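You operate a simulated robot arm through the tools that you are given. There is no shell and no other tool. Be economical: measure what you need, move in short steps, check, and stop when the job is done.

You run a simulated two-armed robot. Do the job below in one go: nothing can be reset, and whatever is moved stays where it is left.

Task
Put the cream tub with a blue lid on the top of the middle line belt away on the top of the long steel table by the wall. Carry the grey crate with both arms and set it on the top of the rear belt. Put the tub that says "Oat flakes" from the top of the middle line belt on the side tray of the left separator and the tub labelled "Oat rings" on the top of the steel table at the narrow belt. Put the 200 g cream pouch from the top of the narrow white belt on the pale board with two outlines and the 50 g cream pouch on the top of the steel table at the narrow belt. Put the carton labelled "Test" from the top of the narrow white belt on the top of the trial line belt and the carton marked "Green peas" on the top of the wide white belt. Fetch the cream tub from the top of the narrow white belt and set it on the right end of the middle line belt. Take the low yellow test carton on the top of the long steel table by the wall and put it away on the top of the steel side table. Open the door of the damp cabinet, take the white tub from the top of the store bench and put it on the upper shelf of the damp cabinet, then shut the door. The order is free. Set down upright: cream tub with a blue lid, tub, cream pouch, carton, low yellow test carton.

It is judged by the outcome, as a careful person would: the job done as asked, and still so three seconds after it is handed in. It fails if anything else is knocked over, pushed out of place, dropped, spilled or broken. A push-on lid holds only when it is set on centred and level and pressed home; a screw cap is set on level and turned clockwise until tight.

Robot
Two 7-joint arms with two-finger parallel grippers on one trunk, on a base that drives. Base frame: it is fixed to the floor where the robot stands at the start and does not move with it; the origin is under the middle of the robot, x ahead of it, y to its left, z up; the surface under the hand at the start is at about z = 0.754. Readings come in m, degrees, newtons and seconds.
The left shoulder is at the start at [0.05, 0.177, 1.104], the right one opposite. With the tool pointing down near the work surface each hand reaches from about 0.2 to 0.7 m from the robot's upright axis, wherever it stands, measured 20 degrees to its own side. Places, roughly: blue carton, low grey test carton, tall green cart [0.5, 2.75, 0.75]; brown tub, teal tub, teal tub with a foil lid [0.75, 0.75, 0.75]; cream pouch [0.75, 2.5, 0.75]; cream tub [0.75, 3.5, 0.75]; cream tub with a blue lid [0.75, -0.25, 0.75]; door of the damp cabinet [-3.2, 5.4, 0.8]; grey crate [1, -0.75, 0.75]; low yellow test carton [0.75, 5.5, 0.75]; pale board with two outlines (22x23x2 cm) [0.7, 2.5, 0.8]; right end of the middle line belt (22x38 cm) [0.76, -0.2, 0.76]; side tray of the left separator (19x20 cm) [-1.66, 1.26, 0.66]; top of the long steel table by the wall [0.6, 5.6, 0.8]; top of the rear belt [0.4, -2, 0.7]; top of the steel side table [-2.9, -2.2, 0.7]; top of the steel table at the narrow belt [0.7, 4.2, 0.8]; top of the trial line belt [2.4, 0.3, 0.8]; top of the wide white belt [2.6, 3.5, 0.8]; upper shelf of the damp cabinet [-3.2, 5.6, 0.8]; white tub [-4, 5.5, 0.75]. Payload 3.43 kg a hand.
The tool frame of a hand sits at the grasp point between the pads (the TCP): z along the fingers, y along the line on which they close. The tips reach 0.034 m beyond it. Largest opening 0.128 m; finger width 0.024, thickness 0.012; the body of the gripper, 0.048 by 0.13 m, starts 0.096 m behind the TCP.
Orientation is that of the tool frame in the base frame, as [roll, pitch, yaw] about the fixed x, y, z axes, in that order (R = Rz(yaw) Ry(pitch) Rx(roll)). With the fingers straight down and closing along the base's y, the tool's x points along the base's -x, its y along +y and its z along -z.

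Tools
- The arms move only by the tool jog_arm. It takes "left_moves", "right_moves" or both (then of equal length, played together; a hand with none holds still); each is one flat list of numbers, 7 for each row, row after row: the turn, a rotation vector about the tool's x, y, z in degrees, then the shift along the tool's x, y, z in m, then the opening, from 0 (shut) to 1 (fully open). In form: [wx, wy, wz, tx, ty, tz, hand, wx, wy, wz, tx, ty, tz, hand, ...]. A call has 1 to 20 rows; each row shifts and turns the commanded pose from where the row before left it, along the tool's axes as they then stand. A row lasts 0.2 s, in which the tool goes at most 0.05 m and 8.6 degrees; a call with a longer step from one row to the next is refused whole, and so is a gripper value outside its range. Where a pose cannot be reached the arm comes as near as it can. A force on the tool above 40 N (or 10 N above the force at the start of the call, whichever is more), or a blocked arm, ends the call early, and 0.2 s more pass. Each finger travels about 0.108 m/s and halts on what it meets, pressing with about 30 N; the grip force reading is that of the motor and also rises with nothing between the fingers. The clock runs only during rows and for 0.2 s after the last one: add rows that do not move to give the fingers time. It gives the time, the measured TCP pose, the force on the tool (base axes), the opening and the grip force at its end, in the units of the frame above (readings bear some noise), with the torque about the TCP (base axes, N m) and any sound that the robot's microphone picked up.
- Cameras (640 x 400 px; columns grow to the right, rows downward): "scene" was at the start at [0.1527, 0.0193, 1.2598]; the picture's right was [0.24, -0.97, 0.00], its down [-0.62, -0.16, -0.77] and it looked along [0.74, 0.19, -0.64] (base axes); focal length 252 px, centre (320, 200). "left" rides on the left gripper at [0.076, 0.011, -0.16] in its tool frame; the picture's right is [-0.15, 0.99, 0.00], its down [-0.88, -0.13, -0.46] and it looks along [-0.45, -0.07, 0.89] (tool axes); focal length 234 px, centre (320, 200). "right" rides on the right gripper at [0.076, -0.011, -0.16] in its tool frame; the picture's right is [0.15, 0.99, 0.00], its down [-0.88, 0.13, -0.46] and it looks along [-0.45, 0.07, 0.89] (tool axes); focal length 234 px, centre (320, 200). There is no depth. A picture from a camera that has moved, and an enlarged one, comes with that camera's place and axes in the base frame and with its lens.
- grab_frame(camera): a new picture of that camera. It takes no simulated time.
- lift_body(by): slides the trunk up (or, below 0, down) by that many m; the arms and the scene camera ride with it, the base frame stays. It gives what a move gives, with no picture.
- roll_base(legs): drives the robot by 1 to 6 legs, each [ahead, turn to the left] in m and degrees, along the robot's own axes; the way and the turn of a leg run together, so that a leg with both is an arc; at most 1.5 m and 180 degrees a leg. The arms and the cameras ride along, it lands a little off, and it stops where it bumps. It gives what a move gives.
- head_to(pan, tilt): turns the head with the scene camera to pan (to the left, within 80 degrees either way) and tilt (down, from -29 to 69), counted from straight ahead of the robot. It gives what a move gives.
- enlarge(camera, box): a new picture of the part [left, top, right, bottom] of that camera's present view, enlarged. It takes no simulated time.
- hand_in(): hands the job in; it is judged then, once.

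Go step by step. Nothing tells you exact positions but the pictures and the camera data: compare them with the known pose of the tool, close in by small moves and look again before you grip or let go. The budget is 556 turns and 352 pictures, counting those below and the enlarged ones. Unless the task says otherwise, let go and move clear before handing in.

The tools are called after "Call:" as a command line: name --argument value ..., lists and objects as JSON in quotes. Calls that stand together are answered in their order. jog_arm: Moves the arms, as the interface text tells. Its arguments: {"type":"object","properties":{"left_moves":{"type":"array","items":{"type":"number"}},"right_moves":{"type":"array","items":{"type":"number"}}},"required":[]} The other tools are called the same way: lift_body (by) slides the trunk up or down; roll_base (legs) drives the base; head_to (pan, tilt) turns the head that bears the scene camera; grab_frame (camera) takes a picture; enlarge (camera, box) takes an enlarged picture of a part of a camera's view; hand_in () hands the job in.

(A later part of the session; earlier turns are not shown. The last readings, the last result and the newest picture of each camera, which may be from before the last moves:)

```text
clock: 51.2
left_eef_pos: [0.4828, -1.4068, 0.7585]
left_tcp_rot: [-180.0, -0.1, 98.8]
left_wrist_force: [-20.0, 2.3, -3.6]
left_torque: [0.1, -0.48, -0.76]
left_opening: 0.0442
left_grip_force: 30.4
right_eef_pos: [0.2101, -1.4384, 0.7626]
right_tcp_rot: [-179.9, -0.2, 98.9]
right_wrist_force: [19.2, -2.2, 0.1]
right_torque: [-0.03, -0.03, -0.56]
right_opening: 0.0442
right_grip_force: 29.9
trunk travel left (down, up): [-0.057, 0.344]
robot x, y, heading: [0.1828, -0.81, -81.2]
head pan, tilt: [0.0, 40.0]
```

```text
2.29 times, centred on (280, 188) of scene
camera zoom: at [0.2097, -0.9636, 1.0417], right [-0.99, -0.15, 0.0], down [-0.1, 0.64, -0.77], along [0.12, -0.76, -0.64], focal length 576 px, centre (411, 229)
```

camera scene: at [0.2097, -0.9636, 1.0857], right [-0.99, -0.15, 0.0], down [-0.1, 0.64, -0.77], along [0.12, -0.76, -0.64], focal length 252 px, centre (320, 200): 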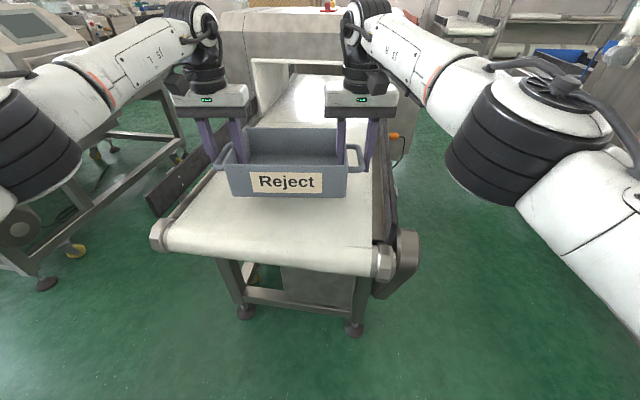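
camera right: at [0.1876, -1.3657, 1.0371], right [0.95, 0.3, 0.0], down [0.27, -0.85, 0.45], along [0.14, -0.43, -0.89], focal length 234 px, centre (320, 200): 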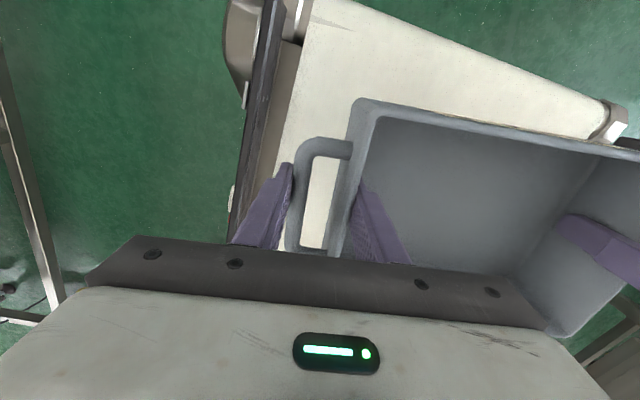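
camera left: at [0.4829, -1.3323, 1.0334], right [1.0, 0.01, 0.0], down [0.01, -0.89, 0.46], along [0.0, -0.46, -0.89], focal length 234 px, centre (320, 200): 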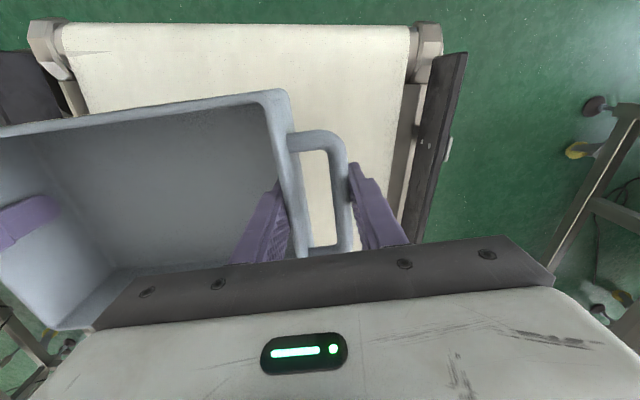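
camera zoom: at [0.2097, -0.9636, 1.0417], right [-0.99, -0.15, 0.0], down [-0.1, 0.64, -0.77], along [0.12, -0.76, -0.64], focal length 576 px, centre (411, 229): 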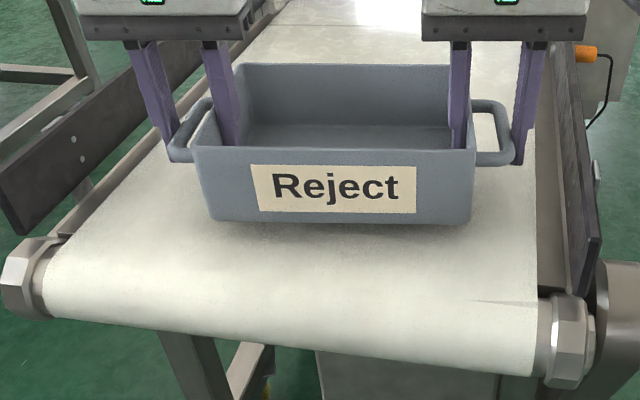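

Call:
lift_body --by -0.006

Call:
lift_body --by -0.006

Call:
lift_body --by -0.006

Call:
enlarge --camera "scene" --box '[140, 100, 420, 275]'

```text
clock: 51.7
left_eef_pos: [0.4825, -1.4084, 0.7524]
left_tcp_rot: [-179.9, -0.1, 98.8]
left_wrist_force: [-20.5, 2.4, -2.5]
left_torque: [0.1, -0.45, -0.85]
left_opening: 0.0442
left_grip_force: 29.7
right_eef_pos: [0.2088, -1.4375, 0.7573]
right_tcp_rot: [-180.0, -0.1, 98.7]
right_wrist_force: [19.0, -1.9, 0.4]
right_torque: [-0.01, -0.07, -0.55]
right_opening: 0.0437
right_grip_force: 30.0
trunk travel left (down, up): [-0.051, 0.35]
robot x, y, heading: [0.1844, -0.8103, -81.0]
head pan, tilt: [0.0, 40.0]
```

```text
clock: 52.3
left_eef_pos: [0.4831, -1.4082, 0.7468]
left_tcp_rot: [-179.9, -0.1, 98.8]
left_wrist_force: [-19.9, 3.1, -2.7]
left_torque: [0.1, -0.43, -0.8]
left_opening: 0.0443
left_grip_force: 30.2
right_eef_pos: [0.2111, -1.4386, 0.7512]
right_tcp_rot: [180.0, 0.0, 98.8]
right_wrist_force: [19.4, -2.8, 0.3]
right_torque: [-0.02, -0.07, -0.61]
right_opening: 0.044
right_grip_force: 29.7
trunk travel left (down, up): [-0.045, 0.356]
robot x, y, heading: [0.1853, -0.8089, -81.2]
head pan, tilt: [0.0, 40.0]
```

```text
clock: 52.8
left_eef_pos: [0.4829, -1.4077, 0.7418]
left_tcp_rot: [-179.9, -0.2, 98.7]
left_wrist_force: [-18.8, 2.7, -2.5]
left_torque: [0.1, -0.5, -0.79]
left_opening: 0.0444
left_grip_force: 29.8
right_eef_pos: [0.21, -1.438, 0.7449]
right_tcp_rot: [179.9, -0.1, 98.9]
right_wrist_force: [19.7, -3.4, 0.4]
right_torque: [-0.03, -0.06, -0.6]
right_opening: 0.0438
right_grip_force: 30.0
trunk travel left (down, up): [-0.039, 0.362]
robot x, y, heading: [0.185, -0.8098, -81.1]
head pan, tilt: [0.0, 40.0]
```

```text
2.29 times, centred on (280, 188) of scene
camera zoom: at [0.2097, -0.9636, 1.0237], right [-0.99, -0.15, 0.0], down [-0.1, 0.64, -0.77], along [0.12, -0.76, -0.64], focal length 576 px, centre (411, 229)
```

zoom: 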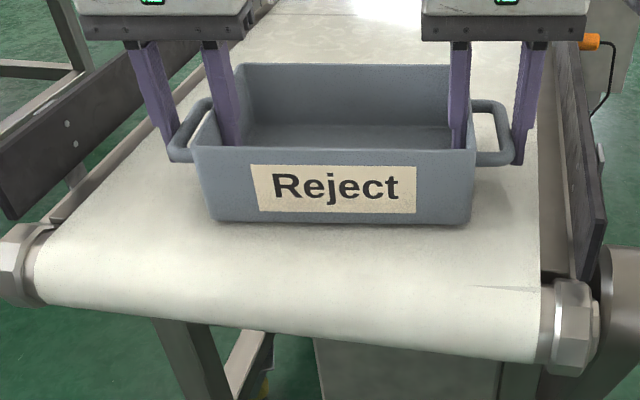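

Call:
lift_body --by -0.006

Call:
lift_body --by -0.005

Call:
lift_body --by -0.005

Call:
enlarge --camera "scene" --box '[200, 150, 380, 262]'

```text
clock: 53.4
left_eef_pos: [0.4838, -1.4062, 0.7356]
left_tcp_rot: [-179.9, -0.1, 98.9]
left_wrist_force: [-20.1, 3.5, -3.4]
left_torque: [0.12, -0.5, -0.78]
left_opening: 0.0442
left_grip_force: 29.8
right_eef_pos: [0.2107, -1.4387, 0.7387]
right_tcp_rot: [-180.0, 0.0, 98.8]
right_wrist_force: [20.3, -2.2, 1.0]
right_torque: [-0.02, -0.09, -0.6]
right_opening: 0.0442
right_grip_force: 30.5
trunk travel left (down, up): [-0.033, 0.368]
robot x, y, heading: [0.1873, -0.8038, -80.9]
head pan, tilt: [0.0, 40.0]
```

```text
clock: 53.9
left_eef_pos: [0.4817, -1.4082, 0.7325]
left_tcp_rot: [-179.7, 0.2, 98.9]
left_wrist_force: [-18.2, -3.3, 9.7]
left_torque: [0.9, -0.24, -0.72]
left_opening: 0.0444
left_grip_force: 30.5
right_eef_pos: [0.2125, -1.4377, 0.7368]
right_tcp_rot: [180.0, 0.2, 98.8]
right_wrist_force: [21.0, -7.3, 18.2]
right_torque: [0.72, 0.19, -0.63]
right_opening: 0.0441
right_grip_force: 29.9
trunk travel left (down, up): [-0.028, 0.373]
robot x, y, heading: [0.1819, -0.8113, -81.0]
head pan, tilt: [0.0, 40.0]
```

```text
clock: 54.5
left_eef_pos: [0.4822, -1.4073, 0.7309]
left_tcp_rot: [-179.9, 0.6, 98.9]
left_wrist_force: [-15.8, -7.3, 25.3]
left_torque: [-0.15, -0.14, -0.72]
left_opening: 0.0443
left_grip_force: 29.9
right_eef_pos: [0.21, -1.4375, 0.7353]
right_tcp_rot: [180.0, 0.5, 98.9]
right_wrist_force: [21.4, -4.4, 25.2]
right_torque: [0.09, 0.07, -0.67]
right_opening: 0.0438
right_grip_force: 29.7
trunk travel left (down, up): [-0.023, 0.378]
robot x, y, heading: [0.1886, -0.8116, -81.0]
head pan, tilt: [0.0, 40.0]
```

```text
3.56 times, centred on (290, 206) of scene
camera zoom: at [0.2089, -0.9604, 1.0088], right [-0.99, -0.15, 0.0], down [-0.1, 0.63, -0.77], along [0.12, -0.76, -0.64], focal length 897 px, centre (427, 179)
```

zoom: 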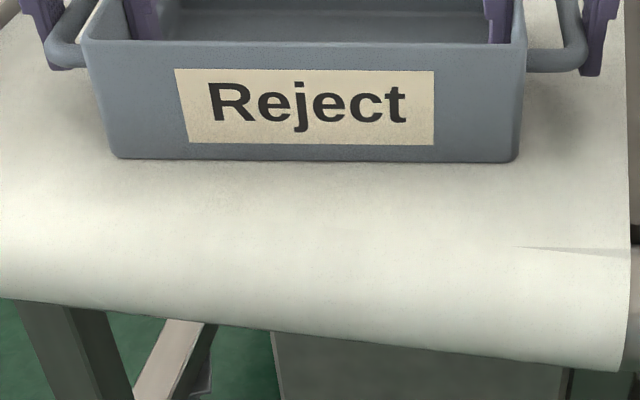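

Call:
lift_body --by 0.005

Call:
jog_arm --left_moves '[0, 0, 0, 0, 0, 0, 0.4, 0, 0, 0, 0, 0, 0, 0.5, 0, 0, 0, 0, 0, 0, 0.6, 0, 0, 0, 0, 0, 0, 0.6]' --right_moves '[0, 0, 0, 0, 0, 0, 0.4, 0, 0, 0, 0, 0, 0, 0.5, 0, 0, 0, 0, 0, 0, 0.6, 0, 0, 0, 0, 0, 0, 0.6]'

Call:
grab_frame --camera "left"

Call:
grab_frame --camera "right"

```text
clock: 55.0
left_eef_pos: [0.4826, -1.4056, 0.7317]
left_tcp_rot: [-179.9, 0.1, 98.9]
left_wrist_force: [-18.9, -4.7, 11.6]
left_torque: [-0.84, -0.07, -0.71]
left_opening: 0.0442
left_grip_force: 30.0
right_eef_pos: [0.2088, -1.4381, 0.7344]
right_tcp_rot: [180.0, 0.0, 98.9]
right_wrist_force: [20.2, 0.6, 8.3]
right_torque: [-0.72, -0.05, -0.37]
right_opening: 0.0443
right_grip_force: 30.0
trunk travel left (down, up): [-0.028, 0.373]
robot x, y, heading: [0.1866, -0.809, -80.9]
head pan, tilt: [0.0, 40.0]
```

```text
clock: 56.0
left_eef_pos: [0.486, -1.4085, 0.7306]
left_tcp_rot: [179.7, -0.1, 99.1]
left_wrist_force: [0.4, 0.6, 0.3]
left_torque: [-0.01, 0.0, -0.02]
left_opening: 0.0768
left_grip_force: 0.1
right_eef_pos: [0.2098, -1.4387, 0.7343]
right_tcp_rot: [-179.8, -0.2, 98.7]
right_wrist_force: [-0.2, 0.4, -0.3]
right_torque: [0.02, -0.02, 0.0]
right_opening: 0.077
right_grip_force: 0.1
trunk travel left (down, up): [-0.028, 0.373]
robot x, y, heading: [0.1859, -0.8133, -80.8]
head pan, tilt: [0.0, 40.0]
```

```text
317 pictures are left
camera left: at [0.4841, -1.3322, 0.8902], right [1.0, 0.01, 0.0], down [0.01, -0.89, 0.46], along [0.01, -0.46, -0.89], focal length 234 px, centre (320, 200)
```

left: 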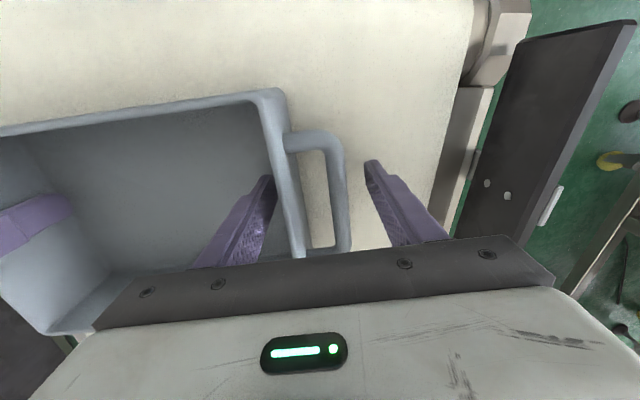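

```text
316 pictures are left
camera right: at [0.1868, -1.3659, 0.8941], right [0.96, 0.3, 0.0], down [0.26, -0.85, 0.45], along [0.13, -0.43, -0.89], focal length 234 px, centre (320, 200)
```

right: 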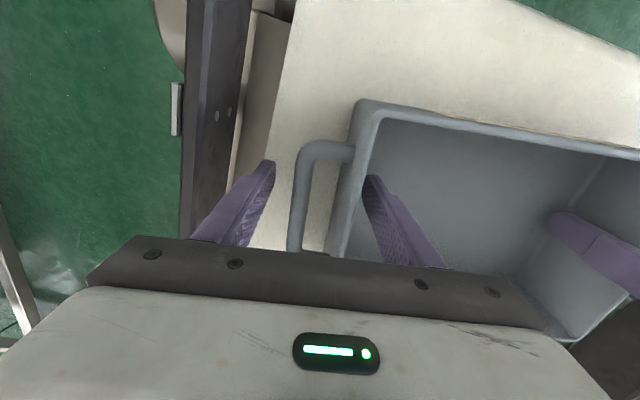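

Call:
lift_body --by 0.28

Call:
roll_base --legs '[[-0.25, 0], [0, -9], [-0.3, 0]]'

Call:
grab_frame --camera "scene"

```text
clock: 58.8
left_eef_pos: [0.4864, -1.4077, 1.01]
left_tcp_rot: [179.8, 0.0, 99.0]
left_wrist_force: [-0.6, 0.1, 0.9]
left_torque: [0.01, 0.01, 0.0]
left_opening: 0.0769
left_grip_force: 0.0
right_eef_pos: [0.2094, -1.4391, 1.0135]
right_tcp_rot: [-179.8, -0.1, 98.7]
right_wrist_force: [-0.9, 0.3, 0.0]
right_torque: [0.0, -0.01, -0.03]
right_opening: 0.077
right_grip_force: 0.1
trunk travel left (down, up): [-0.308, 0.093]
robot x, y, heading: [0.1849, -0.8039, -81.0]
head pan, tilt: [0.0, 40.0]
```

```text
clock: 62.9
left_eef_pos: [0.3507, -0.9023, 1.0098]
left_tcp_rot: [179.8, 0.0, 90.2]
left_wrist_force: [-0.1, 0.8, 0.4]
left_torque: [-0.02, -0.06, 0.0]
left_opening: 0.0769
left_grip_force: 0.1
right_eef_pos: [0.0743, -0.8904, 1.0137]
right_tcp_rot: [-179.8, -0.1, 90.0]
right_wrist_force: [0.7, -0.4, 1.2]
right_torque: [-0.04, -0.02, 0.0]
right_opening: 0.0767
right_grip_force: 0.0
trunk travel left (down, up): [-0.308, 0.093]
robot x, y, heading: [0.1478, -0.266, -89.9]
head pan, tilt: [0.0, 40.0]
```

```text
315 pictures are left
camera scene: at [0.1475, -0.42, 1.2929], right [-1.0, 0.0, 0.0], down [0.0, 0.64, -0.77], along [0.0, -0.77, -0.64], focal length 252 px, centre (320, 200)
```

scene: 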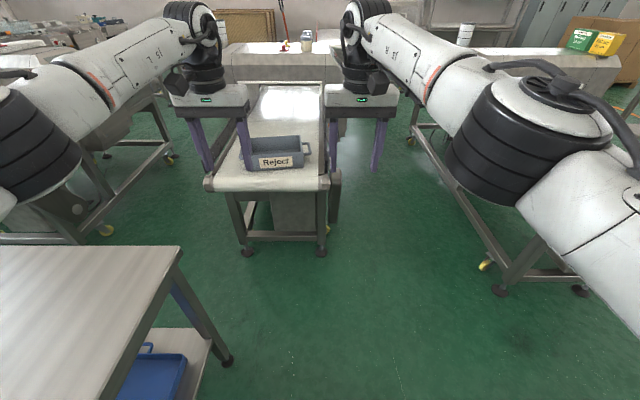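

Call:
roll_base --legs '[[0, 40], [-0.2, 0], [0, 50]]'

Call:
head_to --pan -5 --tilt 40

Call:
grab_frame --camera "scene"

```text
clock: 68.7
left_eef_pos: [0.6565, 0.0959, 1.0097]
left_tcp_rot: [179.8, 0.0, -179.5]
left_wrist_force: [-0.1, -0.1, -0.2]
left_torque: [0.01, 0.02, -0.03]
left_opening: 0.0768
left_grip_force: 0.1
right_eef_pos: [0.6459, -0.1823, 1.0144]
right_tcp_rot: [-179.7, -0.1, -179.7]
right_wrist_force: [0.2, 0.3, -0.3]
right_torque: [-0.05, -0.03, 0.0]
right_opening: 0.0767
right_grip_force: 0.1
trunk travel left (down, up): [-0.308, 0.093]
robot x, y, heading: [0.0214, -0.1108, 0.1]
head pan, tilt: [0.0, 40.0]
```

```text
clock: 69.3
left_eef_pos: [0.6568, 0.0949, 1.0087]
left_tcp_rot: [179.9, 0.0, -179.5]
left_wrist_force: [0.2, -0.2, 0.5]
left_torque: [-0.02, 0.01, 0.01]
left_opening: 0.0769
left_grip_force: 0.1
right_eef_pos: [0.6451, -0.1822, 1.0147]
right_tcp_rot: [-179.7, -0.1, -179.7]
right_wrist_force: [-0.5, 0.3, 0.1]
right_torque: [0.05, -0.02, 0.01]
right_opening: 0.0763
right_grip_force: 0.1
trunk travel left (down, up): [-0.308, 0.093]
robot x, y, heading: [0.018, -0.1153, 0.3]
head pan, tilt: [-5.0, 40.0]
```

```text
314 pictures are left
camera scene: at [0.1744, -0.1201, 1.2927], right [-0.08, -1.0, 0.0], down [-0.64, 0.05, -0.77], along [0.76, -0.06, -0.64], focal length 252 px, centre (320, 200)
```

scene: 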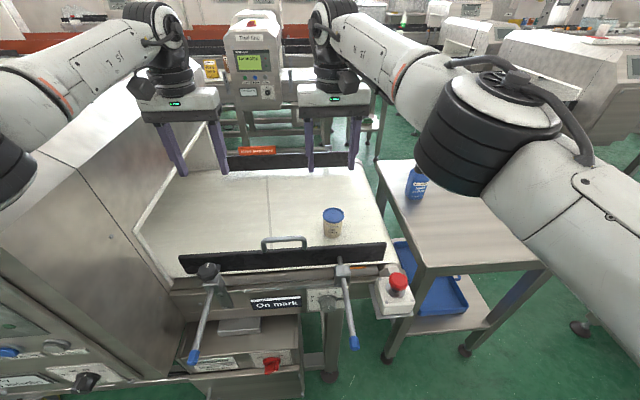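

Call:
enlarge --camera "scene" --box '[270, 180, 400, 260]'

Call:
grab_frame --camera "right"

```text
4.92 times, centred on (335, 220) of scene
camera zoom: at [0.1744, -0.1201, 1.2927], right [-0.08, -1.0, 0.0], down [-0.64, 0.05, -0.77], along [0.76, -0.06, -0.64], focal length 1242 px, centre (246, 102)
```

zoom: 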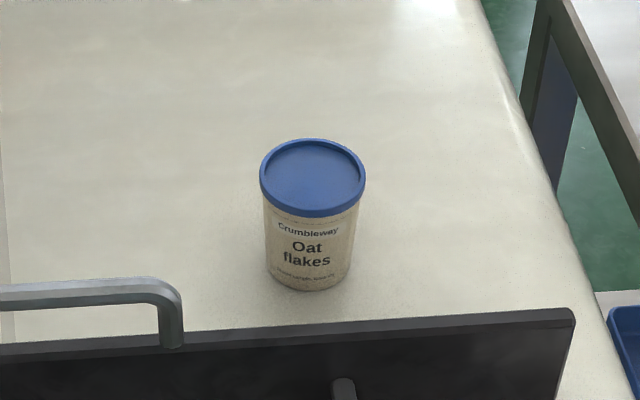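

```text
312 pictures are left
camera right: at [0.57, -0.1926, 1.174], right [-0.15, 0.99, 0.0], down [0.88, 0.14, 0.45], along [0.45, 0.07, -0.89], focal length 234 px, centre (320, 200)
```

right: 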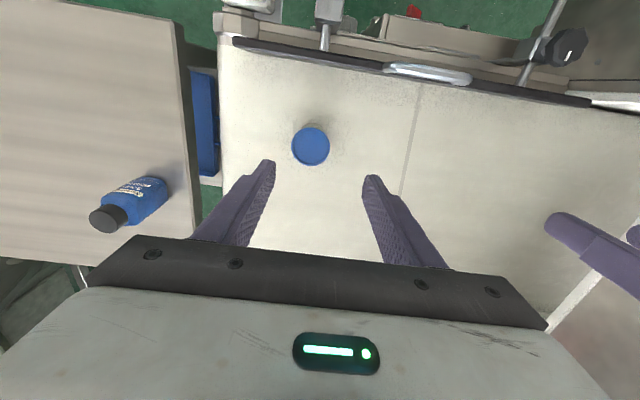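

The tub with the blue lid (it reads "Oat flakes") is at about [0.66, -0.195], lid top z≈0.828. I come down over it with the right hand.

Call:
jog_arm --right_moves '[0, 0, 0, -0.0145, -0.013, 0, 0.8, 0, 0, 0, 0, 0, 0.045, 0.8, 0, 0, 0, 0, 0, 0.045, 0.8, 0, 0, 0, 0, 0, 0.045, 0.8, 0, 0, 0, 0, 0, 0, 0.8]'

Call:
grab_frame --camera "right"

Call:
enlarge --camera "scene" --box '[250, 120, 410, 260]'

```text
clock: 70.5
left_eef_pos: [0.6555, 0.094, 1.0103]
left_tcp_rot: [179.9, 0.0, -179.5]
left_wrist_force: [0.1, 0.7, -0.7]
left_torque: [0.0, -0.02, 0.02]
left_opening: 0.0768
left_grip_force: 0.0
right_eef_pos: [0.652, -0.2002, 0.8768]
right_tcp_rot: [-179.9, -0.1, -179.7]
right_wrist_force: [-0.6, 0.0, 0.4]
right_torque: [-0.03, -0.03, 0.03]
right_opening: 0.1025
right_grip_force: 0.1
right hand out of reach, approached as far as the arm can: row 1
trunk travel left (down, up): [-0.308, 0.093]
robot x, y, heading: [0.0172, -0.1122, 0.4]
head pan, tilt: [-5.0, 40.0]
```

```text
311 pictures are left
camera right: at [0.5757, -0.2101, 1.036], right [-0.15, 0.99, 0.0], down [0.88, 0.14, 0.45], along [0.45, 0.07, -0.89], focal length 234 px, centre (320, 200)
```

right: 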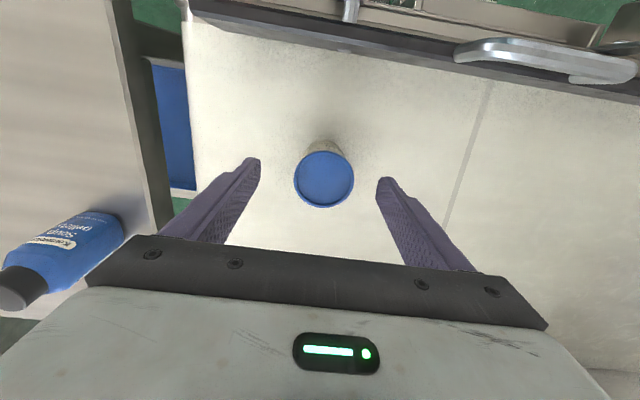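

```text
2.86 times, centred on (330, 190) of scene
camera zoom: at [0.1742, -0.1201, 1.2928], right [-0.08, -1.0, 0.0], down [-0.64, 0.05, -0.77], along [0.76, -0.06, -0.64], focal length 721 px, centre (291, 229)
```

zoom: 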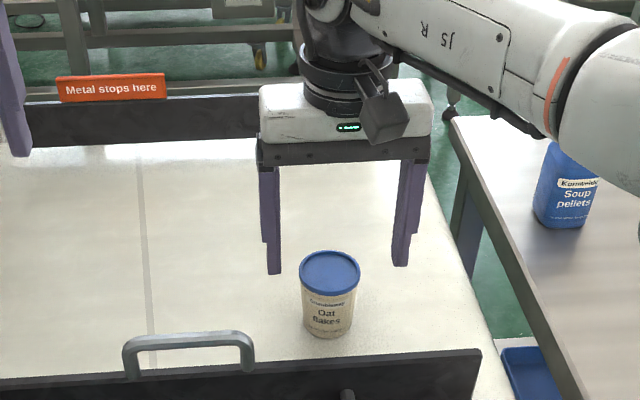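

Call:
jog_arm --right_moves '[0, 0, 0, -0.004, 0.007, 0.03, 0.8, 0, 0, 0, -0.002, 0, 0.03, 0.8, 0, 0, 0, 0, 0, 0.012, 0.8, 0, 0, 0, 0, 0, 0, 0.8]'

Call:
grab_frame --camera "right"

Call:
enlarge --camera "scene" --box '[250, 120, 410, 260]'

```text
clock: 71.5
left_eef_pos: [0.6566, 0.0942, 1.0106]
left_tcp_rot: [179.9, 0.0, -179.6]
left_wrist_force: [0.9, 0.3, 0.0]
left_torque: [-0.01, -0.02, 0.01]
left_opening: 0.0768
left_grip_force: 0.1
right_eef_pos: [0.6517, -0.1928, 0.8041]
right_tcp_rot: [-179.8, -0.1, -179.7]
right_wrist_force: [0.1, 0.7, -0.1]
right_torque: [0.02, 0.01, 0.0]
right_opening: 0.1026
right_grip_force: 0.1
right hand out of reach, approached as far as the arm can: row 2
trunk travel left (down, up): [-0.308, 0.093]
robot x, y, heading: [0.0175, -0.1156, 0.5]
head pan, tilt: [-5.0, 40.0]
```

```text
309 pictures are left
camera right: at [0.576, -0.2047, 0.9643], right [-0.15, 0.99, 0.0], down [0.88, 0.14, 0.45], along [0.45, 0.07, -0.89], focal length 234 px, centre (320, 200)
```

right: 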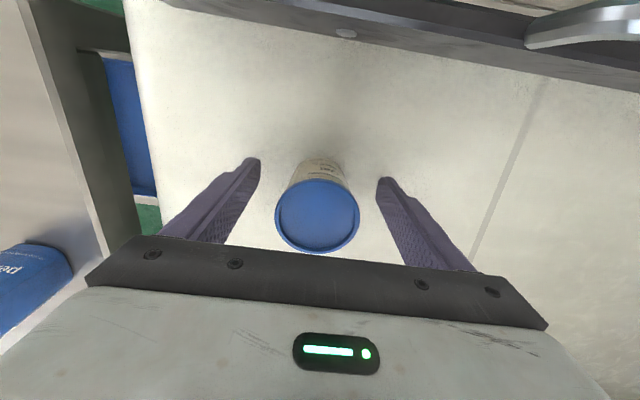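

```text
2.86 times, centred on (330, 190) of scene
camera zoom: at [0.1743, -0.1202, 1.2928], right [-0.08, -1.0, 0.0], down [-0.64, 0.05, -0.77], along [0.76, -0.06, -0.64], focal length 721 px, centre (291, 229)
```

zoom: 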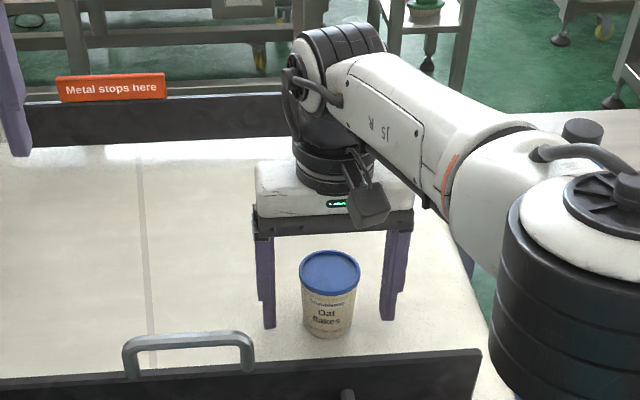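

Call:
jog_arm --right_moves '[0, 0, 0, 0, 0, 0, 0.6, 0, 0, 0, 0, 0, 0, 0.5, 0, 0, 0, 0, 0, 0, 0.3, 0, 0, 0, 0, 0, 0, 0, 0, 0, 0, 0, 0, 0, 0, 0, 0, 0, 0, 0, 0, 0]'

Call:
jog_arm --right_moves '[0, 0, 0, 0, 0, -0.02, 0, 0, 0, 0, 0, 0, -0.02, 0, 0, 0, 0, 0, 0, 0, 0]'

Call:
enlarge --camera "scene" --box '[250, 120, 410, 260]'

```text
clock: 72.9
left_eef_pos: [0.6571, 0.0952, 1.0097]
left_tcp_rot: [179.8, 0.0, -179.5]
left_wrist_force: [0.1, -0.3, -0.5]
left_torque: [-0.02, -0.02, 0.0]
left_opening: 0.0767
left_grip_force: 0.0
right_eef_pos: [0.6518, -0.1935, 0.8042]
right_tcp_rot: [-179.8, -0.1, -179.6]
right_wrist_force: [-0.4, 0.1, -0.1]
right_torque: [0.02, 0.05, -0.04]
right_opening: 0.056
right_grip_force: 29.5
trunk travel left (down, up): [-0.308, 0.093]
robot x, y, heading: [0.0184, -0.109, 0.3]
head pan, tilt: [-5.0, 40.0]
```

```text
clock: 73.7
left_eef_pos: [0.6569, 0.0953, 1.0091]
left_tcp_rot: [180.0, 0.0, -179.5]
left_wrist_force: [0.6, 0.2, 0.8]
left_torque: [0.01, -0.02, -0.01]
left_opening: 0.0765
left_grip_force: 0.0
right_eef_pos: [0.6557, -0.192, 0.844]
right_tcp_rot: [-179.7, -0.2, -179.6]
right_wrist_force: [1.2, -0.3, -0.7]
right_torque: [0.03, -0.01, 0.0]
right_opening: 0.056
right_grip_force: 30.1
trunk travel left (down, up): [-0.308, 0.093]
robot x, y, heading: [0.0198, -0.1102, 0.2]
head pan, tilt: [-5.0, 40.0]
```

```text
2.86 times, centred on (330, 190) of scene
camera zoom: at [0.1745, -0.12, 1.2927], right [-0.08, -1.0, 0.0], down [-0.64, 0.05, -0.77], along [0.76, -0.06, -0.64], focal length 721 px, centre (291, 229)
```

zoom: 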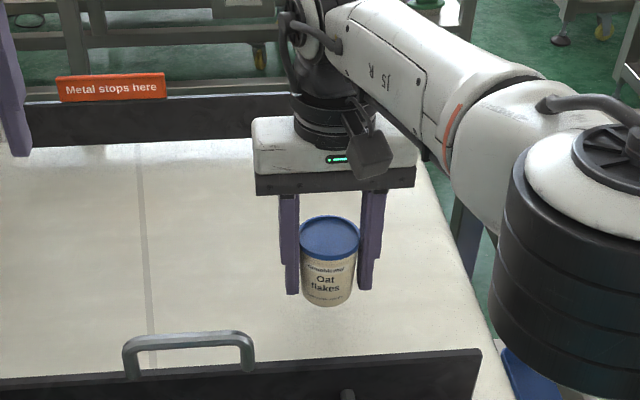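

Call:
jog_arm --right_moves '[0, 0, 0, 0, 0, -0.045, 0, 0, 0, 0, 0, 0, -0.045, 0, 0, 0, 0, 0, 0, -0.045, 0, 0, 0, 0, 0, 0, -0.045, 0, 0, 0, 0, 0.045, 0, 0, 0, 0, 0, 0, 0.045, 0, 0, 0, 0, 0, 0, 0.045, 0, 0, 0, 0, 0, 0, 0.045, 0, 0, 0, 0, 0, 0, 0.045, 0, 0, 0, 0, 0, 0, 0.045, 0, 0, 0]' --left_moves '[0, 0, 0, 0, 0, -0.01, 0.8, 0, 0, 0, 0, 0, -0.01, 0.8, 0, 0, 0, 0, 0, 0, 0.8, 0, 0, 0, 0, 0, 0, 0.8, 0, 0, 0, 0.045, 0, 0, 0.8, 0, 0, 0, 0.045, 0, 0, 0.8, 0, 0, 0, 0.045, 0, 0, 0.8, 0, 0, 0, 0.045, 0, 0, 0.8, 0, 0, 0, 0.045, 0, 0, 0.8, 0, 0, 0, 0.045, 0, 0, 0.8]'

Call:
roll_base --legs '[[-0.35, 0], [0, 60]]'

Call:
head_to --pan 0 --tilt 30

Call:
grab_frame --camera "scene"

```text
clock: 75.9
left_eef_pos: [0.3848, 0.092, 1.0287]
left_tcp_rot: [179.9, 0.1, -179.3]
left_wrist_force: [-1.1, 0.2, -0.9]
left_torque: [0.0, -0.01, -0.04]
left_opening: 0.1025
left_grip_force: 0.1
right_eef_pos: [0.6485, -0.1946, 1.0162]
right_tcp_rot: [-179.6, -0.2, -179.7]
right_wrist_force: [-1.1, -0.4, -1.0]
right_torque: [-0.01, -0.03, 0.0]
right_opening: 0.0559
right_grip_force: 30.5
right hand out of reach, approached as far as the arm can: row 1, 4, 5, 6, 7, 8, 9, 10
trunk travel left (down, up): [-0.308, 0.093]
robot x, y, heading: [0.0182, -0.1168, 0.4]
head pan, tilt: [-5.0, 40.0]
```

```text
clock: 80.8
left_eef_pos: [-0.318, 0.3066, 1.0295]
left_tcp_rot: [179.9, 0.0, -120.2]
left_wrist_force: [-0.1, 0.6, 0.1]
left_torque: [0.03, -0.03, -0.01]
left_opening: 0.1025
left_grip_force: 0.1
right_eef_pos: [0.0618, 0.3855, 1.0149]
right_tcp_rot: [-179.8, -0.3, -120.4]
right_wrist_force: [0.2, 1.1, -0.9]
right_torque: [0.02, 0.03, -0.01]
right_opening: 0.0559
right_grip_force: 30.2
trunk travel left (down, up): [-0.308, 0.093]
robot x, y, heading: [-0.3272, -0.1166, 60.1]
head pan, tilt: [-5.0, 40.0]
```

```text
clock: 81.5
left_eef_pos: [-0.3181, 0.306, 1.0289]
left_tcp_rot: [179.8, 0.0, -120.1]
left_wrist_force: [0.6, -0.1, 0.3]
left_torque: [-0.02, -0.04, 0.01]
left_opening: 0.1023
left_grip_force: 0.0
right_eef_pos: [0.0618, 0.3865, 1.0138]
right_tcp_rot: [-179.8, -0.3, -120.4]
right_wrist_force: [-0.3, -0.5, -1.0]
right_torque: [-0.03, 0.01, -0.01]
right_opening: 0.0561
right_grip_force: 30.0
trunk travel left (down, up): [-0.308, 0.093]
robot x, y, heading: [-0.3305, -0.1114, 59.7]
head pan, tilt: [0.0, 30.0]
```

```text
306 pictures are left
camera scene: at [-0.2478, 0.0238, 1.308], right [0.86, -0.5, 0.0], down [-0.25, -0.43, -0.87], along [0.44, 0.75, -0.5], focal length 252 px, centre (320, 200)
```

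scene: 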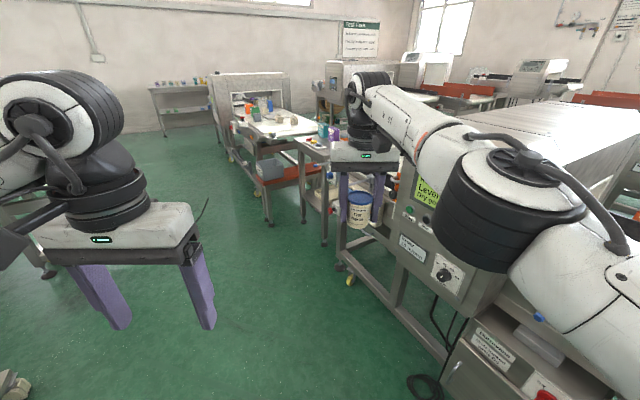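

Call:
jog_arm --right_moves '[0, 0, 0, 0.03, 0, 0, 0, 0, 0, 0, 0.03, 0, 0, 0, 0, 0, 0, 0.03, 0, 0, 0]'

Call:
enlarge --camera "scene" --box '[200, 70, 400, 195]'

```text
clock: 82.3
left_eef_pos: [-0.3187, 0.3064, 1.03]
left_tcp_rot: [179.9, 0.0, -120.1]
left_wrist_force: [0.4, 0.5, 0.2]
left_torque: [0.01, 0.0, -0.03]
left_opening: 0.1024
left_grip_force: 0.0
right_eef_pos: [0.0616, 0.3858, 1.0152]
right_tcp_rot: [-179.7, -0.2, -120.2]
right_wrist_force: [0.4, -0.4, -1.7]
right_torque: [-0.04, 0.03, 0.0]
right_opening: 0.0561
right_grip_force: 30.3
right hand out of reach, approached as far as the arm can: row 1, 2, 3
trunk travel left (down, up): [-0.308, 0.093]
robot x, y, heading: [-0.3305, -0.1154, 59.6]
head pan, tilt: [0.0, 30.0]
```

```text
3.20 times, centred on (300, 132) of scene
camera zoom: at [-0.2478, 0.0238, 1.3081], right [0.86, -0.5, 0.0], down [-0.25, -0.43, -0.87], along [0.44, 0.75, -0.5], focal length 807 px, centre (384, 416)
```

zoom: 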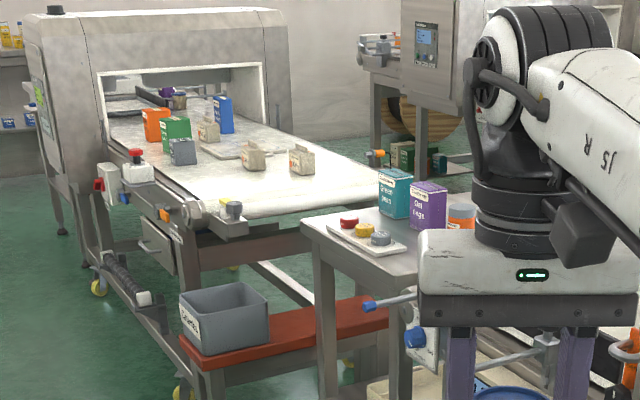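

Call:
jog_arm --right_moves '[0, 0, 0, 0, 0, 0.03, 0, 0, 0, 0, 0.02, 0, 0.03, 0, 0, 0, 0, 0.03, 0, 0, 0, 0, 0, 0, 0.03, 0, 0, 0]'

```text
clock: 83.3
left_eef_pos: [-0.3174, 0.3066, 1.0289]
left_tcp_rot: [179.9, 0.1, -120.1]
left_wrist_force: [-0.1, 0.7, 1.1]
left_torque: [0.02, -0.01, 0.03]
left_opening: 0.1025
left_grip_force: 0.0
right_eef_pos: [0.0631, 0.389, 0.986]
right_tcp_rot: [-179.8, -0.3, -120.3]
right_wrist_force: [0.2, -0.3, -1.4]
right_torque: [-0.03, 0.01, 0.01]
right_opening: 0.0559
right_grip_force: 30.6
right hand out of reach, approached as far as the arm can: row 1, 2, 3, 4
trunk travel left (down, up): [-0.308, 0.093]
robot x, y, heading: [-0.3244, -0.1094, 59.6]
head pan, tilt: [0.0, 30.0]
```

Call:
jog_arm --right_moves '[0, 0, 0, 0.02, -0.03, 0.03, 0, 0, 0, 0, 0.02, -0.03, 0.03, 0, 0, 0, 0, 0.02, -0.03, 0.02, 0]'

```text
clock: 84.1
left_eef_pos: [-0.3189, 0.3053, 1.0291]
left_tcp_rot: [179.9, 0.0, -120.2]
left_wrist_force: [0.1, -0.1, -0.2]
left_torque: [0.01, 0.01, 0.02]
left_opening: 0.1028
left_grip_force: 0.2
right_eef_pos: [0.0633, 0.3894, 0.9859]
right_tcp_rot: [-179.7, -0.5, -120.2]
right_wrist_force: [-0.4, -0.2, -0.6]
right_torque: [0.0, 0.02, -0.02]
right_opening: 0.056
right_grip_force: 29.9
right hand out of reach, approached as far as the arm can: row 1, 2, 3
trunk travel left (down, up): [-0.308, 0.093]
robot x, y, heading: [-0.3296, -0.112, 59.6]
head pan, tilt: [0.0, 30.0]
```

Call:
jog_arm --right_moves '[0, 0, 8, 0, 0, 0, 0, 0, 0, 8, 0, 0, 0, 0]'

Call:
jog_arm --right_moves '[0, 0, -8, 0, 0, 0, 0, 0, 0, -8, 0, 0, 0, 0]'

Call:
grab_frame --camera "scene"

```text
clock: 84.7
left_eef_pos: [-0.3185, 0.307, 1.0287]
left_tcp_rot: [179.9, 0.0, -120.1]
left_wrist_force: [0.3, 0.1, 0.9]
left_torque: [-0.01, 0.01, 0.0]
left_opening: 0.1025
left_grip_force: 0.0
right_eef_pos: [0.0641, 0.3905, 0.9863]
right_tcp_rot: [-179.7, -0.2, -136.4]
right_wrist_force: [0.2, -0.2, -2.4]
right_torque: [0.0, 0.01, 0.0]
right_opening: 0.0561
right_grip_force: 29.9
trunk travel left (down, up): [-0.308, 0.093]
robot x, y, heading: [-0.3283, -0.1114, 59.6]
head pan, tilt: [0.0, 30.0]
```

```text
clock: 85.3
left_eef_pos: [-0.3178, 0.3063, 1.028]
left_tcp_rot: [179.9, 0.0, -120.0]
left_wrist_force: [0.9, 0.0, 0.1]
left_torque: [0.02, 0.0, -0.01]
left_opening: 0.1024
left_grip_force: 0.1
right_eef_pos: [0.0633, 0.3899, 0.9856]
right_tcp_rot: [-179.7, -0.3, -120.1]
right_wrist_force: [-0.1, 1.2, -0.7]
right_torque: [-0.01, 0.0, 0.01]
right_opening: 0.0561
right_grip_force: 29.7
trunk travel left (down, up): [-0.308, 0.093]
robot x, y, heading: [-0.3272, -0.1137, 59.9]
head pan, tilt: [0.0, 30.0]
```

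```text
304 pictures are left
camera scene: at [-0.2478, 0.0238, 1.3081], right [0.86, -0.5, 0.0], down [-0.25, -0.43, -0.87], along [0.44, 0.75, -0.5], focal length 252 px, centre (320, 200)
```

scene: 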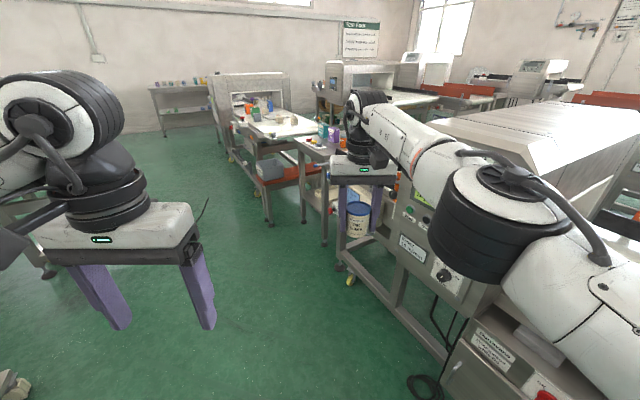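

Call:
jog_arm --right_moves '[0, 0, 0, 0.003, 0, 0, 0, 0, 0, 0, 0.005, 0, 0, 0, 0, 0, 0, 0.01, 0, 0, 0]'

Call:
jog_arm --right_moves '[0, 0, 0, 0, -0.01, 0, 0, 0, 0, 0, 0, -0.02, 0, 0, 0, 0, 0, 0, -0.03, 0, 0]'

Call:
jog_arm --right_moves '[0, 0, 0, 0, 0, 0.01, 0, 0, 0, 0, 0, 0, 0.02, 0, 0, 0, 0, 0, 0, 0.03, 0]'

```text
clock: 86.1
left_eef_pos: [-0.3173, 0.3065, 1.0282]
left_tcp_rot: [179.9, 0.0, -120.1]
left_wrist_force: [0.2, 0.6, -0.5]
left_torque: [0.0, 0.0, 0.01]
left_opening: 0.1026
left_grip_force: 0.0
right_eef_pos: [0.064, 0.3911, 0.9853]
right_tcp_rot: [-179.8, -0.3, -120.4]
right_wrist_force: [0.1, -0.4, -1.8]
right_torque: [0.0, -0.02, 0.02]
right_opening: 0.0557
right_grip_force: 30.3
right hand out of reach, approached as far as the arm can: row 1, 2, 3
trunk travel left (down, up): [-0.308, 0.093]
robot x, y, heading: [-0.329, -0.1143, 59.8]
head pan, tilt: [0.0, 30.0]
```

```text
clock: 86.9
left_eef_pos: [-0.3179, 0.3065, 1.0285]
left_tcp_rot: [179.9, 0.0, -120.1]
left_wrist_force: [0.7, 0.2, 0.0]
left_torque: [0.02, -0.03, 0.03]
left_opening: 0.1024
left_grip_force: 0.0
right_eef_pos: [0.1104, 0.3732, 0.9871]
right_tcp_rot: [-179.7, -0.5, -120.3]
right_wrist_force: [0.1, -0.5, -0.9]
right_torque: [0.0, 0.0, 0.02]
right_opening: 0.0559
right_grip_force: 30.8
right hand out of reach, approached as far as the arm can: row 2, 3
trunk travel left (down, up): [-0.308, 0.093]
robot x, y, heading: [-0.3277, -0.1148, 59.7]
head pan, tilt: [0.0, 30.0]
```

```text
clock: 87.7
left_eef_pos: [-0.3181, 0.3064, 1.0299]
left_tcp_rot: [179.9, -0.1, -120.1]
left_wrist_force: [0.0, -0.3, 0.0]
left_torque: [-0.01, -0.01, -0.01]
left_opening: 0.1025
left_grip_force: 0.0
right_eef_pos: [0.1166, 0.3785, 0.9266]
right_tcp_rot: [-179.7, -0.4, -120.3]
right_wrist_force: [0.1, -0.1, -1.2]
right_torque: [-0.01, -0.03, 0.01]
right_opening: 0.056
right_grip_force: 29.7
right hand out of reach, approached as far as the arm can: row 2
trunk travel left (down, up): [-0.308, 0.093]
robot x, y, heading: [-0.3316, -0.1173, 59.7]
head pan, tilt: [0.0, 30.0]
```

Call:
jog_arm --right_moves '[0, 0, 0, 0.02, 0, 0.03, 0, 0, 0, 0, 0.03, 0, 0.03, 0, 0, 0, 0, 0.045, 0, 0, 0]'

Call:
jog_arm --right_moves '[0, -8, 0, 0, 0, 0, 0]'

```text
clock: 88.5
left_eef_pos: [-0.3179, 0.3066, 1.0302]
left_tcp_rot: [179.9, 0.0, -120.2]
left_wrist_force: [0.4, -0.3, -0.3]
left_torque: [-0.02, 0.0, 0.0]
left_opening: 0.1027
left_grip_force: 0.0
right_eef_pos: [0.1182, 0.3787, 0.928]
right_tcp_rot: [-179.7, -0.4, -120.3]
right_wrist_force: [0.4, 0.2, -0.4]
right_torque: [-0.02, -0.05, -0.02]
right_opening: 0.056
right_grip_force: 29.9
right hand out of reach, approached as far as the arm can: row 1, 2, 3
trunk travel left (down, up): [-0.308, 0.093]
robot x, y, heading: [-0.3287, -0.1152, 59.7]
head pan, tilt: [0.0, 30.0]
```

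```text
clock: 88.9
left_eef_pos: [-0.3158, 0.3057, 1.0292]
left_tcp_rot: [179.9, 0.0, -120.1]
left_wrist_force: [0.0, 0.4, 0.5]
left_torque: [-0.01, 0.0, 0.0]
left_opening: 0.1025
left_grip_force: 0.0
right_eef_pos: [0.1242, 0.3868, 0.9267]
right_tcp_rot: [179.9, 2.2, -119.4]
right_wrist_force: [-0.2, -0.1, -1.0]
right_torque: [-0.01, -0.02, 0.02]
right_opening: 0.0558
right_grip_force: 30.5
right hand out of reach, approached as far as the arm can: row 1
trunk travel left (down, up): [-0.308, 0.093]
robot x, y, heading: [-0.3312, -0.1146, 59.7]
head pan, tilt: [0.0, 30.0]
```

Call:
jog_arm --right_moves '[0, 8, 0, 0, 0, 0, 0, 0, 0, 0, 0.03, 0, 0, 0, 8, 0, 0, 0, 0, 0, 0, 0, 0, 0, 0.03, 0, 0, 0]'

Call:
jog_arm --right_moves '[0, 0, 0, 0.03, 0.03, 0, 0, 0, 0, 0, 0.03, 0.03, 0, 0, 0, 0, 0, 0.03, 0.03, 0, 0]'

```text
clock: 89.9
left_eef_pos: [-0.3179, 0.3069, 1.0301]
left_tcp_rot: [180.0, 0.0, -120.1]
left_wrist_force: [-0.4, 0.1, 1.0]
left_torque: [-0.03, -0.02, 0.01]
left_opening: 0.1025
left_grip_force: 0.1
right_eef_pos: [0.0856, 0.3038, 0.934]
right_tcp_rot: [-172.1, -5.9, -119.6]
right_wrist_force: [0.0, -0.4, -1.3]
right_torque: [-0.03, 0.01, -0.01]
right_opening: 0.0561
right_grip_force: 30.4
right hand out of reach, approached as far as the arm can: row 1
trunk travel left (down, up): [-0.308, 0.093]
robot x, y, heading: [-0.3334, -0.114, 59.9]
head pan, tilt: [0.0, 30.0]
```

```text
clock: 90.7
left_eef_pos: [-0.3182, 0.3054, 1.0295]
left_tcp_rot: [179.8, 0.0, -120.1]
left_wrist_force: [-0.2, 0.3, -0.8]
left_torque: [0.03, 0.0, -0.06]
left_opening: 0.1024
left_grip_force: 0.1
right_eef_pos: [-0.0378, 0.2704, 0.931]
right_tcp_rot: [-172.0, -5.7, -119.5]
right_wrist_force: [0.3, 0.7, -0.7]
right_torque: [-0.01, -0.01, 0.04]
right_opening: 0.0561
right_grip_force: 30.1
trunk travel left (down, up): [-0.308, 0.093]
robot x, y, heading: [-0.3286, -0.1126, 59.2]
head pan, tilt: [0.0, 30.0]
```

Call:
jog_arm --right_moves '[0, -5, 0, 0.03, 0, 0, 0, 0, -4.8, 0, 0.03, 0, 0, 0, 0, 0, 0, 0.03, -0.03, -0.03, 0, 0, 0, 0, 0.03, -0.03, -0.03, 0, 0, 0, 0, 0, -0.03, -0.03, 0, 0, 0, 0, 0, -0.03, -0.03, 0]'

Call:
grab_frame --camera "scene"

```text
refused: row 3 steps farther than a row can; nothing moved
```

```text
303 pictures are left
camera scene: at [-0.2482, 0.0237, 1.3081], right [0.86, -0.5, 0.0], down [-0.25, -0.43, -0.87], along [0.44, 0.75, -0.5], focal length 252 px, centre (320, 200)
```

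scene: 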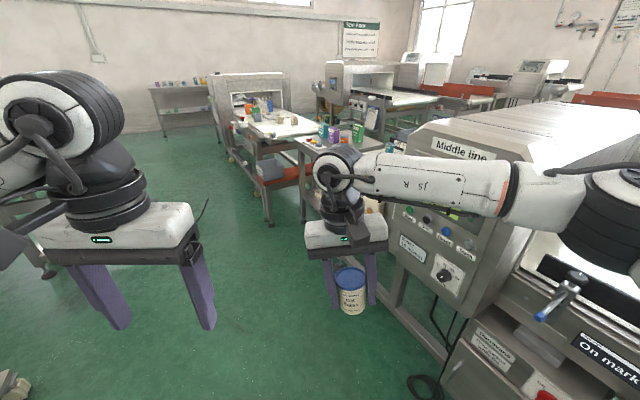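

Call:
jog_arm --right_moves '[0, -5, 0, 0.03, 0, 0, 0, 0, -4.8, 0, 0.03, 0, 0, 0, 0, 0, 0, 0.02, -0.03, -0.03, 0, 0, 0, 0, 0.02, -0.03, -0.03, 0, 0, 0, 0, 0, -0.03, -0.03, 0]'

Call:
roll_base --legs '[[0, 30], [0.7, 0], [0, -60]]'

Call:
grab_frame --camera "scene"

```text
clock: 91.9
left_eef_pos: [-0.3171, 0.3062, 1.0286]
left_tcp_rot: [179.9, -0.1, -120.0]
left_wrist_force: [0.3, 0.0, 0.0]
left_torque: [-0.01, 0.01, -0.01]
left_opening: 0.1024
left_grip_force: 0.1
right_eef_pos: [-0.0211, 0.1396, 1.0327]
right_tcp_rot: [-172.1, 4.0, -118.0]
right_wrist_force: [-0.4, -0.1, -1.3]
right_torque: [-0.01, 0.03, -0.01]
right_opening: 0.056
right_grip_force: 30.2
trunk travel left (down, up): [-0.308, 0.093]
robot x, y, heading: [-0.3286, -0.1142, 59.8]
head pan, tilt: [0.0, 30.0]
```

```text
clock: 99.9
left_eef_pos: [-0.1083, 0.9512, 1.0295]
left_tcp_rot: [179.9, 0.0, -149.7]
left_wrist_force: [0.0, 0.8, -0.6]
left_torque: [-0.01, 0.0, 0.04]
left_opening: 0.1026
left_grip_force: 0.1
right_eef_pos: [0.0669, 0.6604, 1.0338]
right_tcp_rot: [-172.1, 3.9, -147.7]
right_wrist_force: [0.0, 0.1, -1.4]
right_torque: [-0.02, 0.02, 0.0]
right_opening: 0.0562
right_grip_force: 30.3
trunk travel left (down, up): [-0.308, 0.093]
robot x, y, heading: [-0.3256, 0.5917, 30.0]
head pan, tilt: [0.0, 30.0]
```

```text
302 pictures are left
camera scene: at [-0.1868, 0.6703, 1.3081], right [0.5, -0.86, 0.0], down [-0.43, -0.25, -0.87], along [0.75, 0.43, -0.5], focal length 252 px, centre (320, 200)
```

scene: 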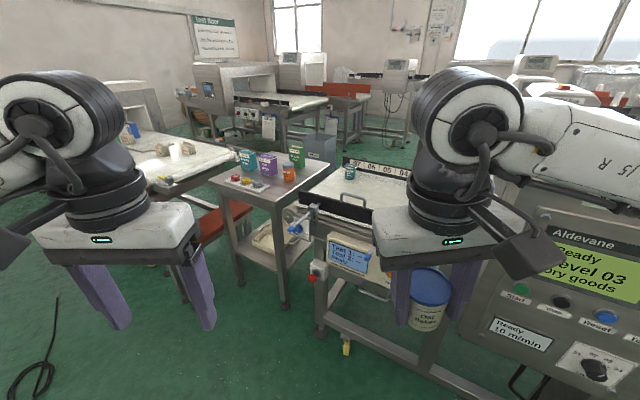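

Call:
jog_arm --right_moves '[-4, 2, 0, 0, 0, 0, 0, -4, 2, 0, 0, 0, 0, 0]'

Call:
roll_base --legs '[[0, 60], [0.5, 0], [0, -90]]'

Call:
grab_frame --camera "scene"

```text
clock: 100.5
left_eef_pos: [-0.1091, 0.9515, 1.0283]
left_tcp_rot: [180.0, 0.0, -149.8]
left_wrist_force: [0.0, -0.2, -0.5]
left_torque: [0.0, -0.04, -0.01]
left_opening: 0.1025
left_grip_force: 0.1
right_eef_pos: [0.0659, 0.6599, 1.0326]
right_tcp_rot: [179.8, -0.1, -147.9]
right_wrist_force: [-0.3, -0.1, -0.3]
right_torque: [-0.04, -0.01, -0.01]
right_opening: 0.0561
right_grip_force: 30.2
trunk travel left (down, up): [-0.308, 0.093]
robot x, y, heading: [-0.3271, 0.5906, 30.3]
head pan, tilt: [0.0, 30.0]
```

```text
clock: 109.9
left_eef_pos: [0.0433, 1.293, 1.0293]
left_tcp_rot: [179.8, -0.1, 179.8]
left_wrist_force: [-0.3, -0.1, 0.2]
left_torque: [0.06, -0.06, -0.01]
left_opening: 0.1025
left_grip_force: 0.0
right_eef_pos: [0.0463, 0.9534, 1.034]
right_tcp_rot: [179.9, -0.1, -178.4]
right_wrist_force: [0.4, 0.3, -1.1]
right_torque: [0.02, 0.02, 0.0]
right_opening: 0.0561
right_grip_force: 30.0
trunk travel left (down, up): [-0.308, 0.093]
robot x, y, heading: [-0.3277, 1.0908, -0.6]
head pan, tilt: [0.0, 30.0]
```

```text
301 pictures are left
camera scene: at [-0.1652, 1.0909, 1.3081], right [-0.01, -1.0, 0.0], down [-0.5, 0.0, -0.87], along [0.87, -0.01, -0.5], focal length 252 px, centre (320, 200)
```

scene: 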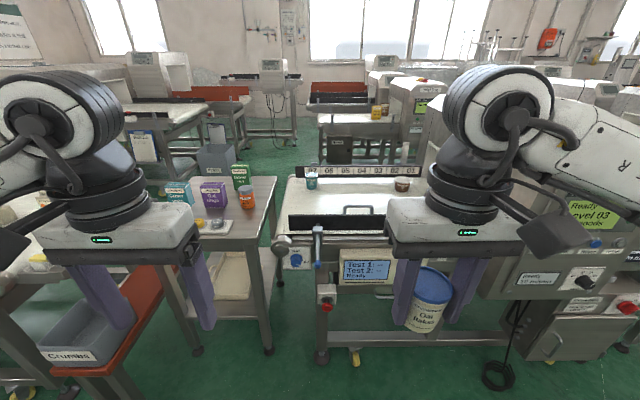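

Call:
enlarge --camera "scene" --box '[270, 140, 430, 240]'

Call:
enlarge --camera "scene" --box '[140, 130, 300, 240]'

```text
4.00 times, centred on (350, 190) of scene
camera zoom: at [-0.1652, 1.0909, 1.3081], right [-0.01, -1.0, 0.0], down [-0.5, 0.0, -0.87], along [0.87, -0.01, -0.5], focal length 1009 px, centre (200, 240)
```

zoom: 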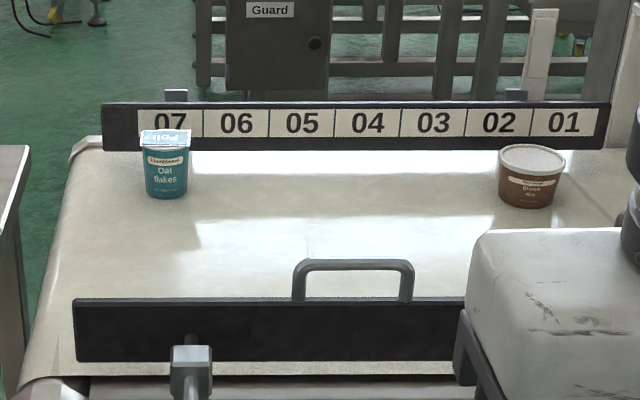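

```text
3.64 times, centred on (220, 185) of scene
camera zoom: at [-0.1652, 1.0909, 1.3081], right [-0.01, -1.0, 0.0], down [-0.5, 0.0, -0.87], along [0.87, -0.01, -0.5], focal length 917 px, centre (684, 254)
```

zoom: 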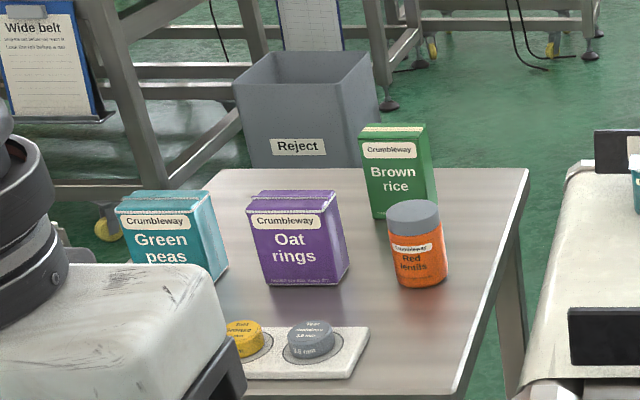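

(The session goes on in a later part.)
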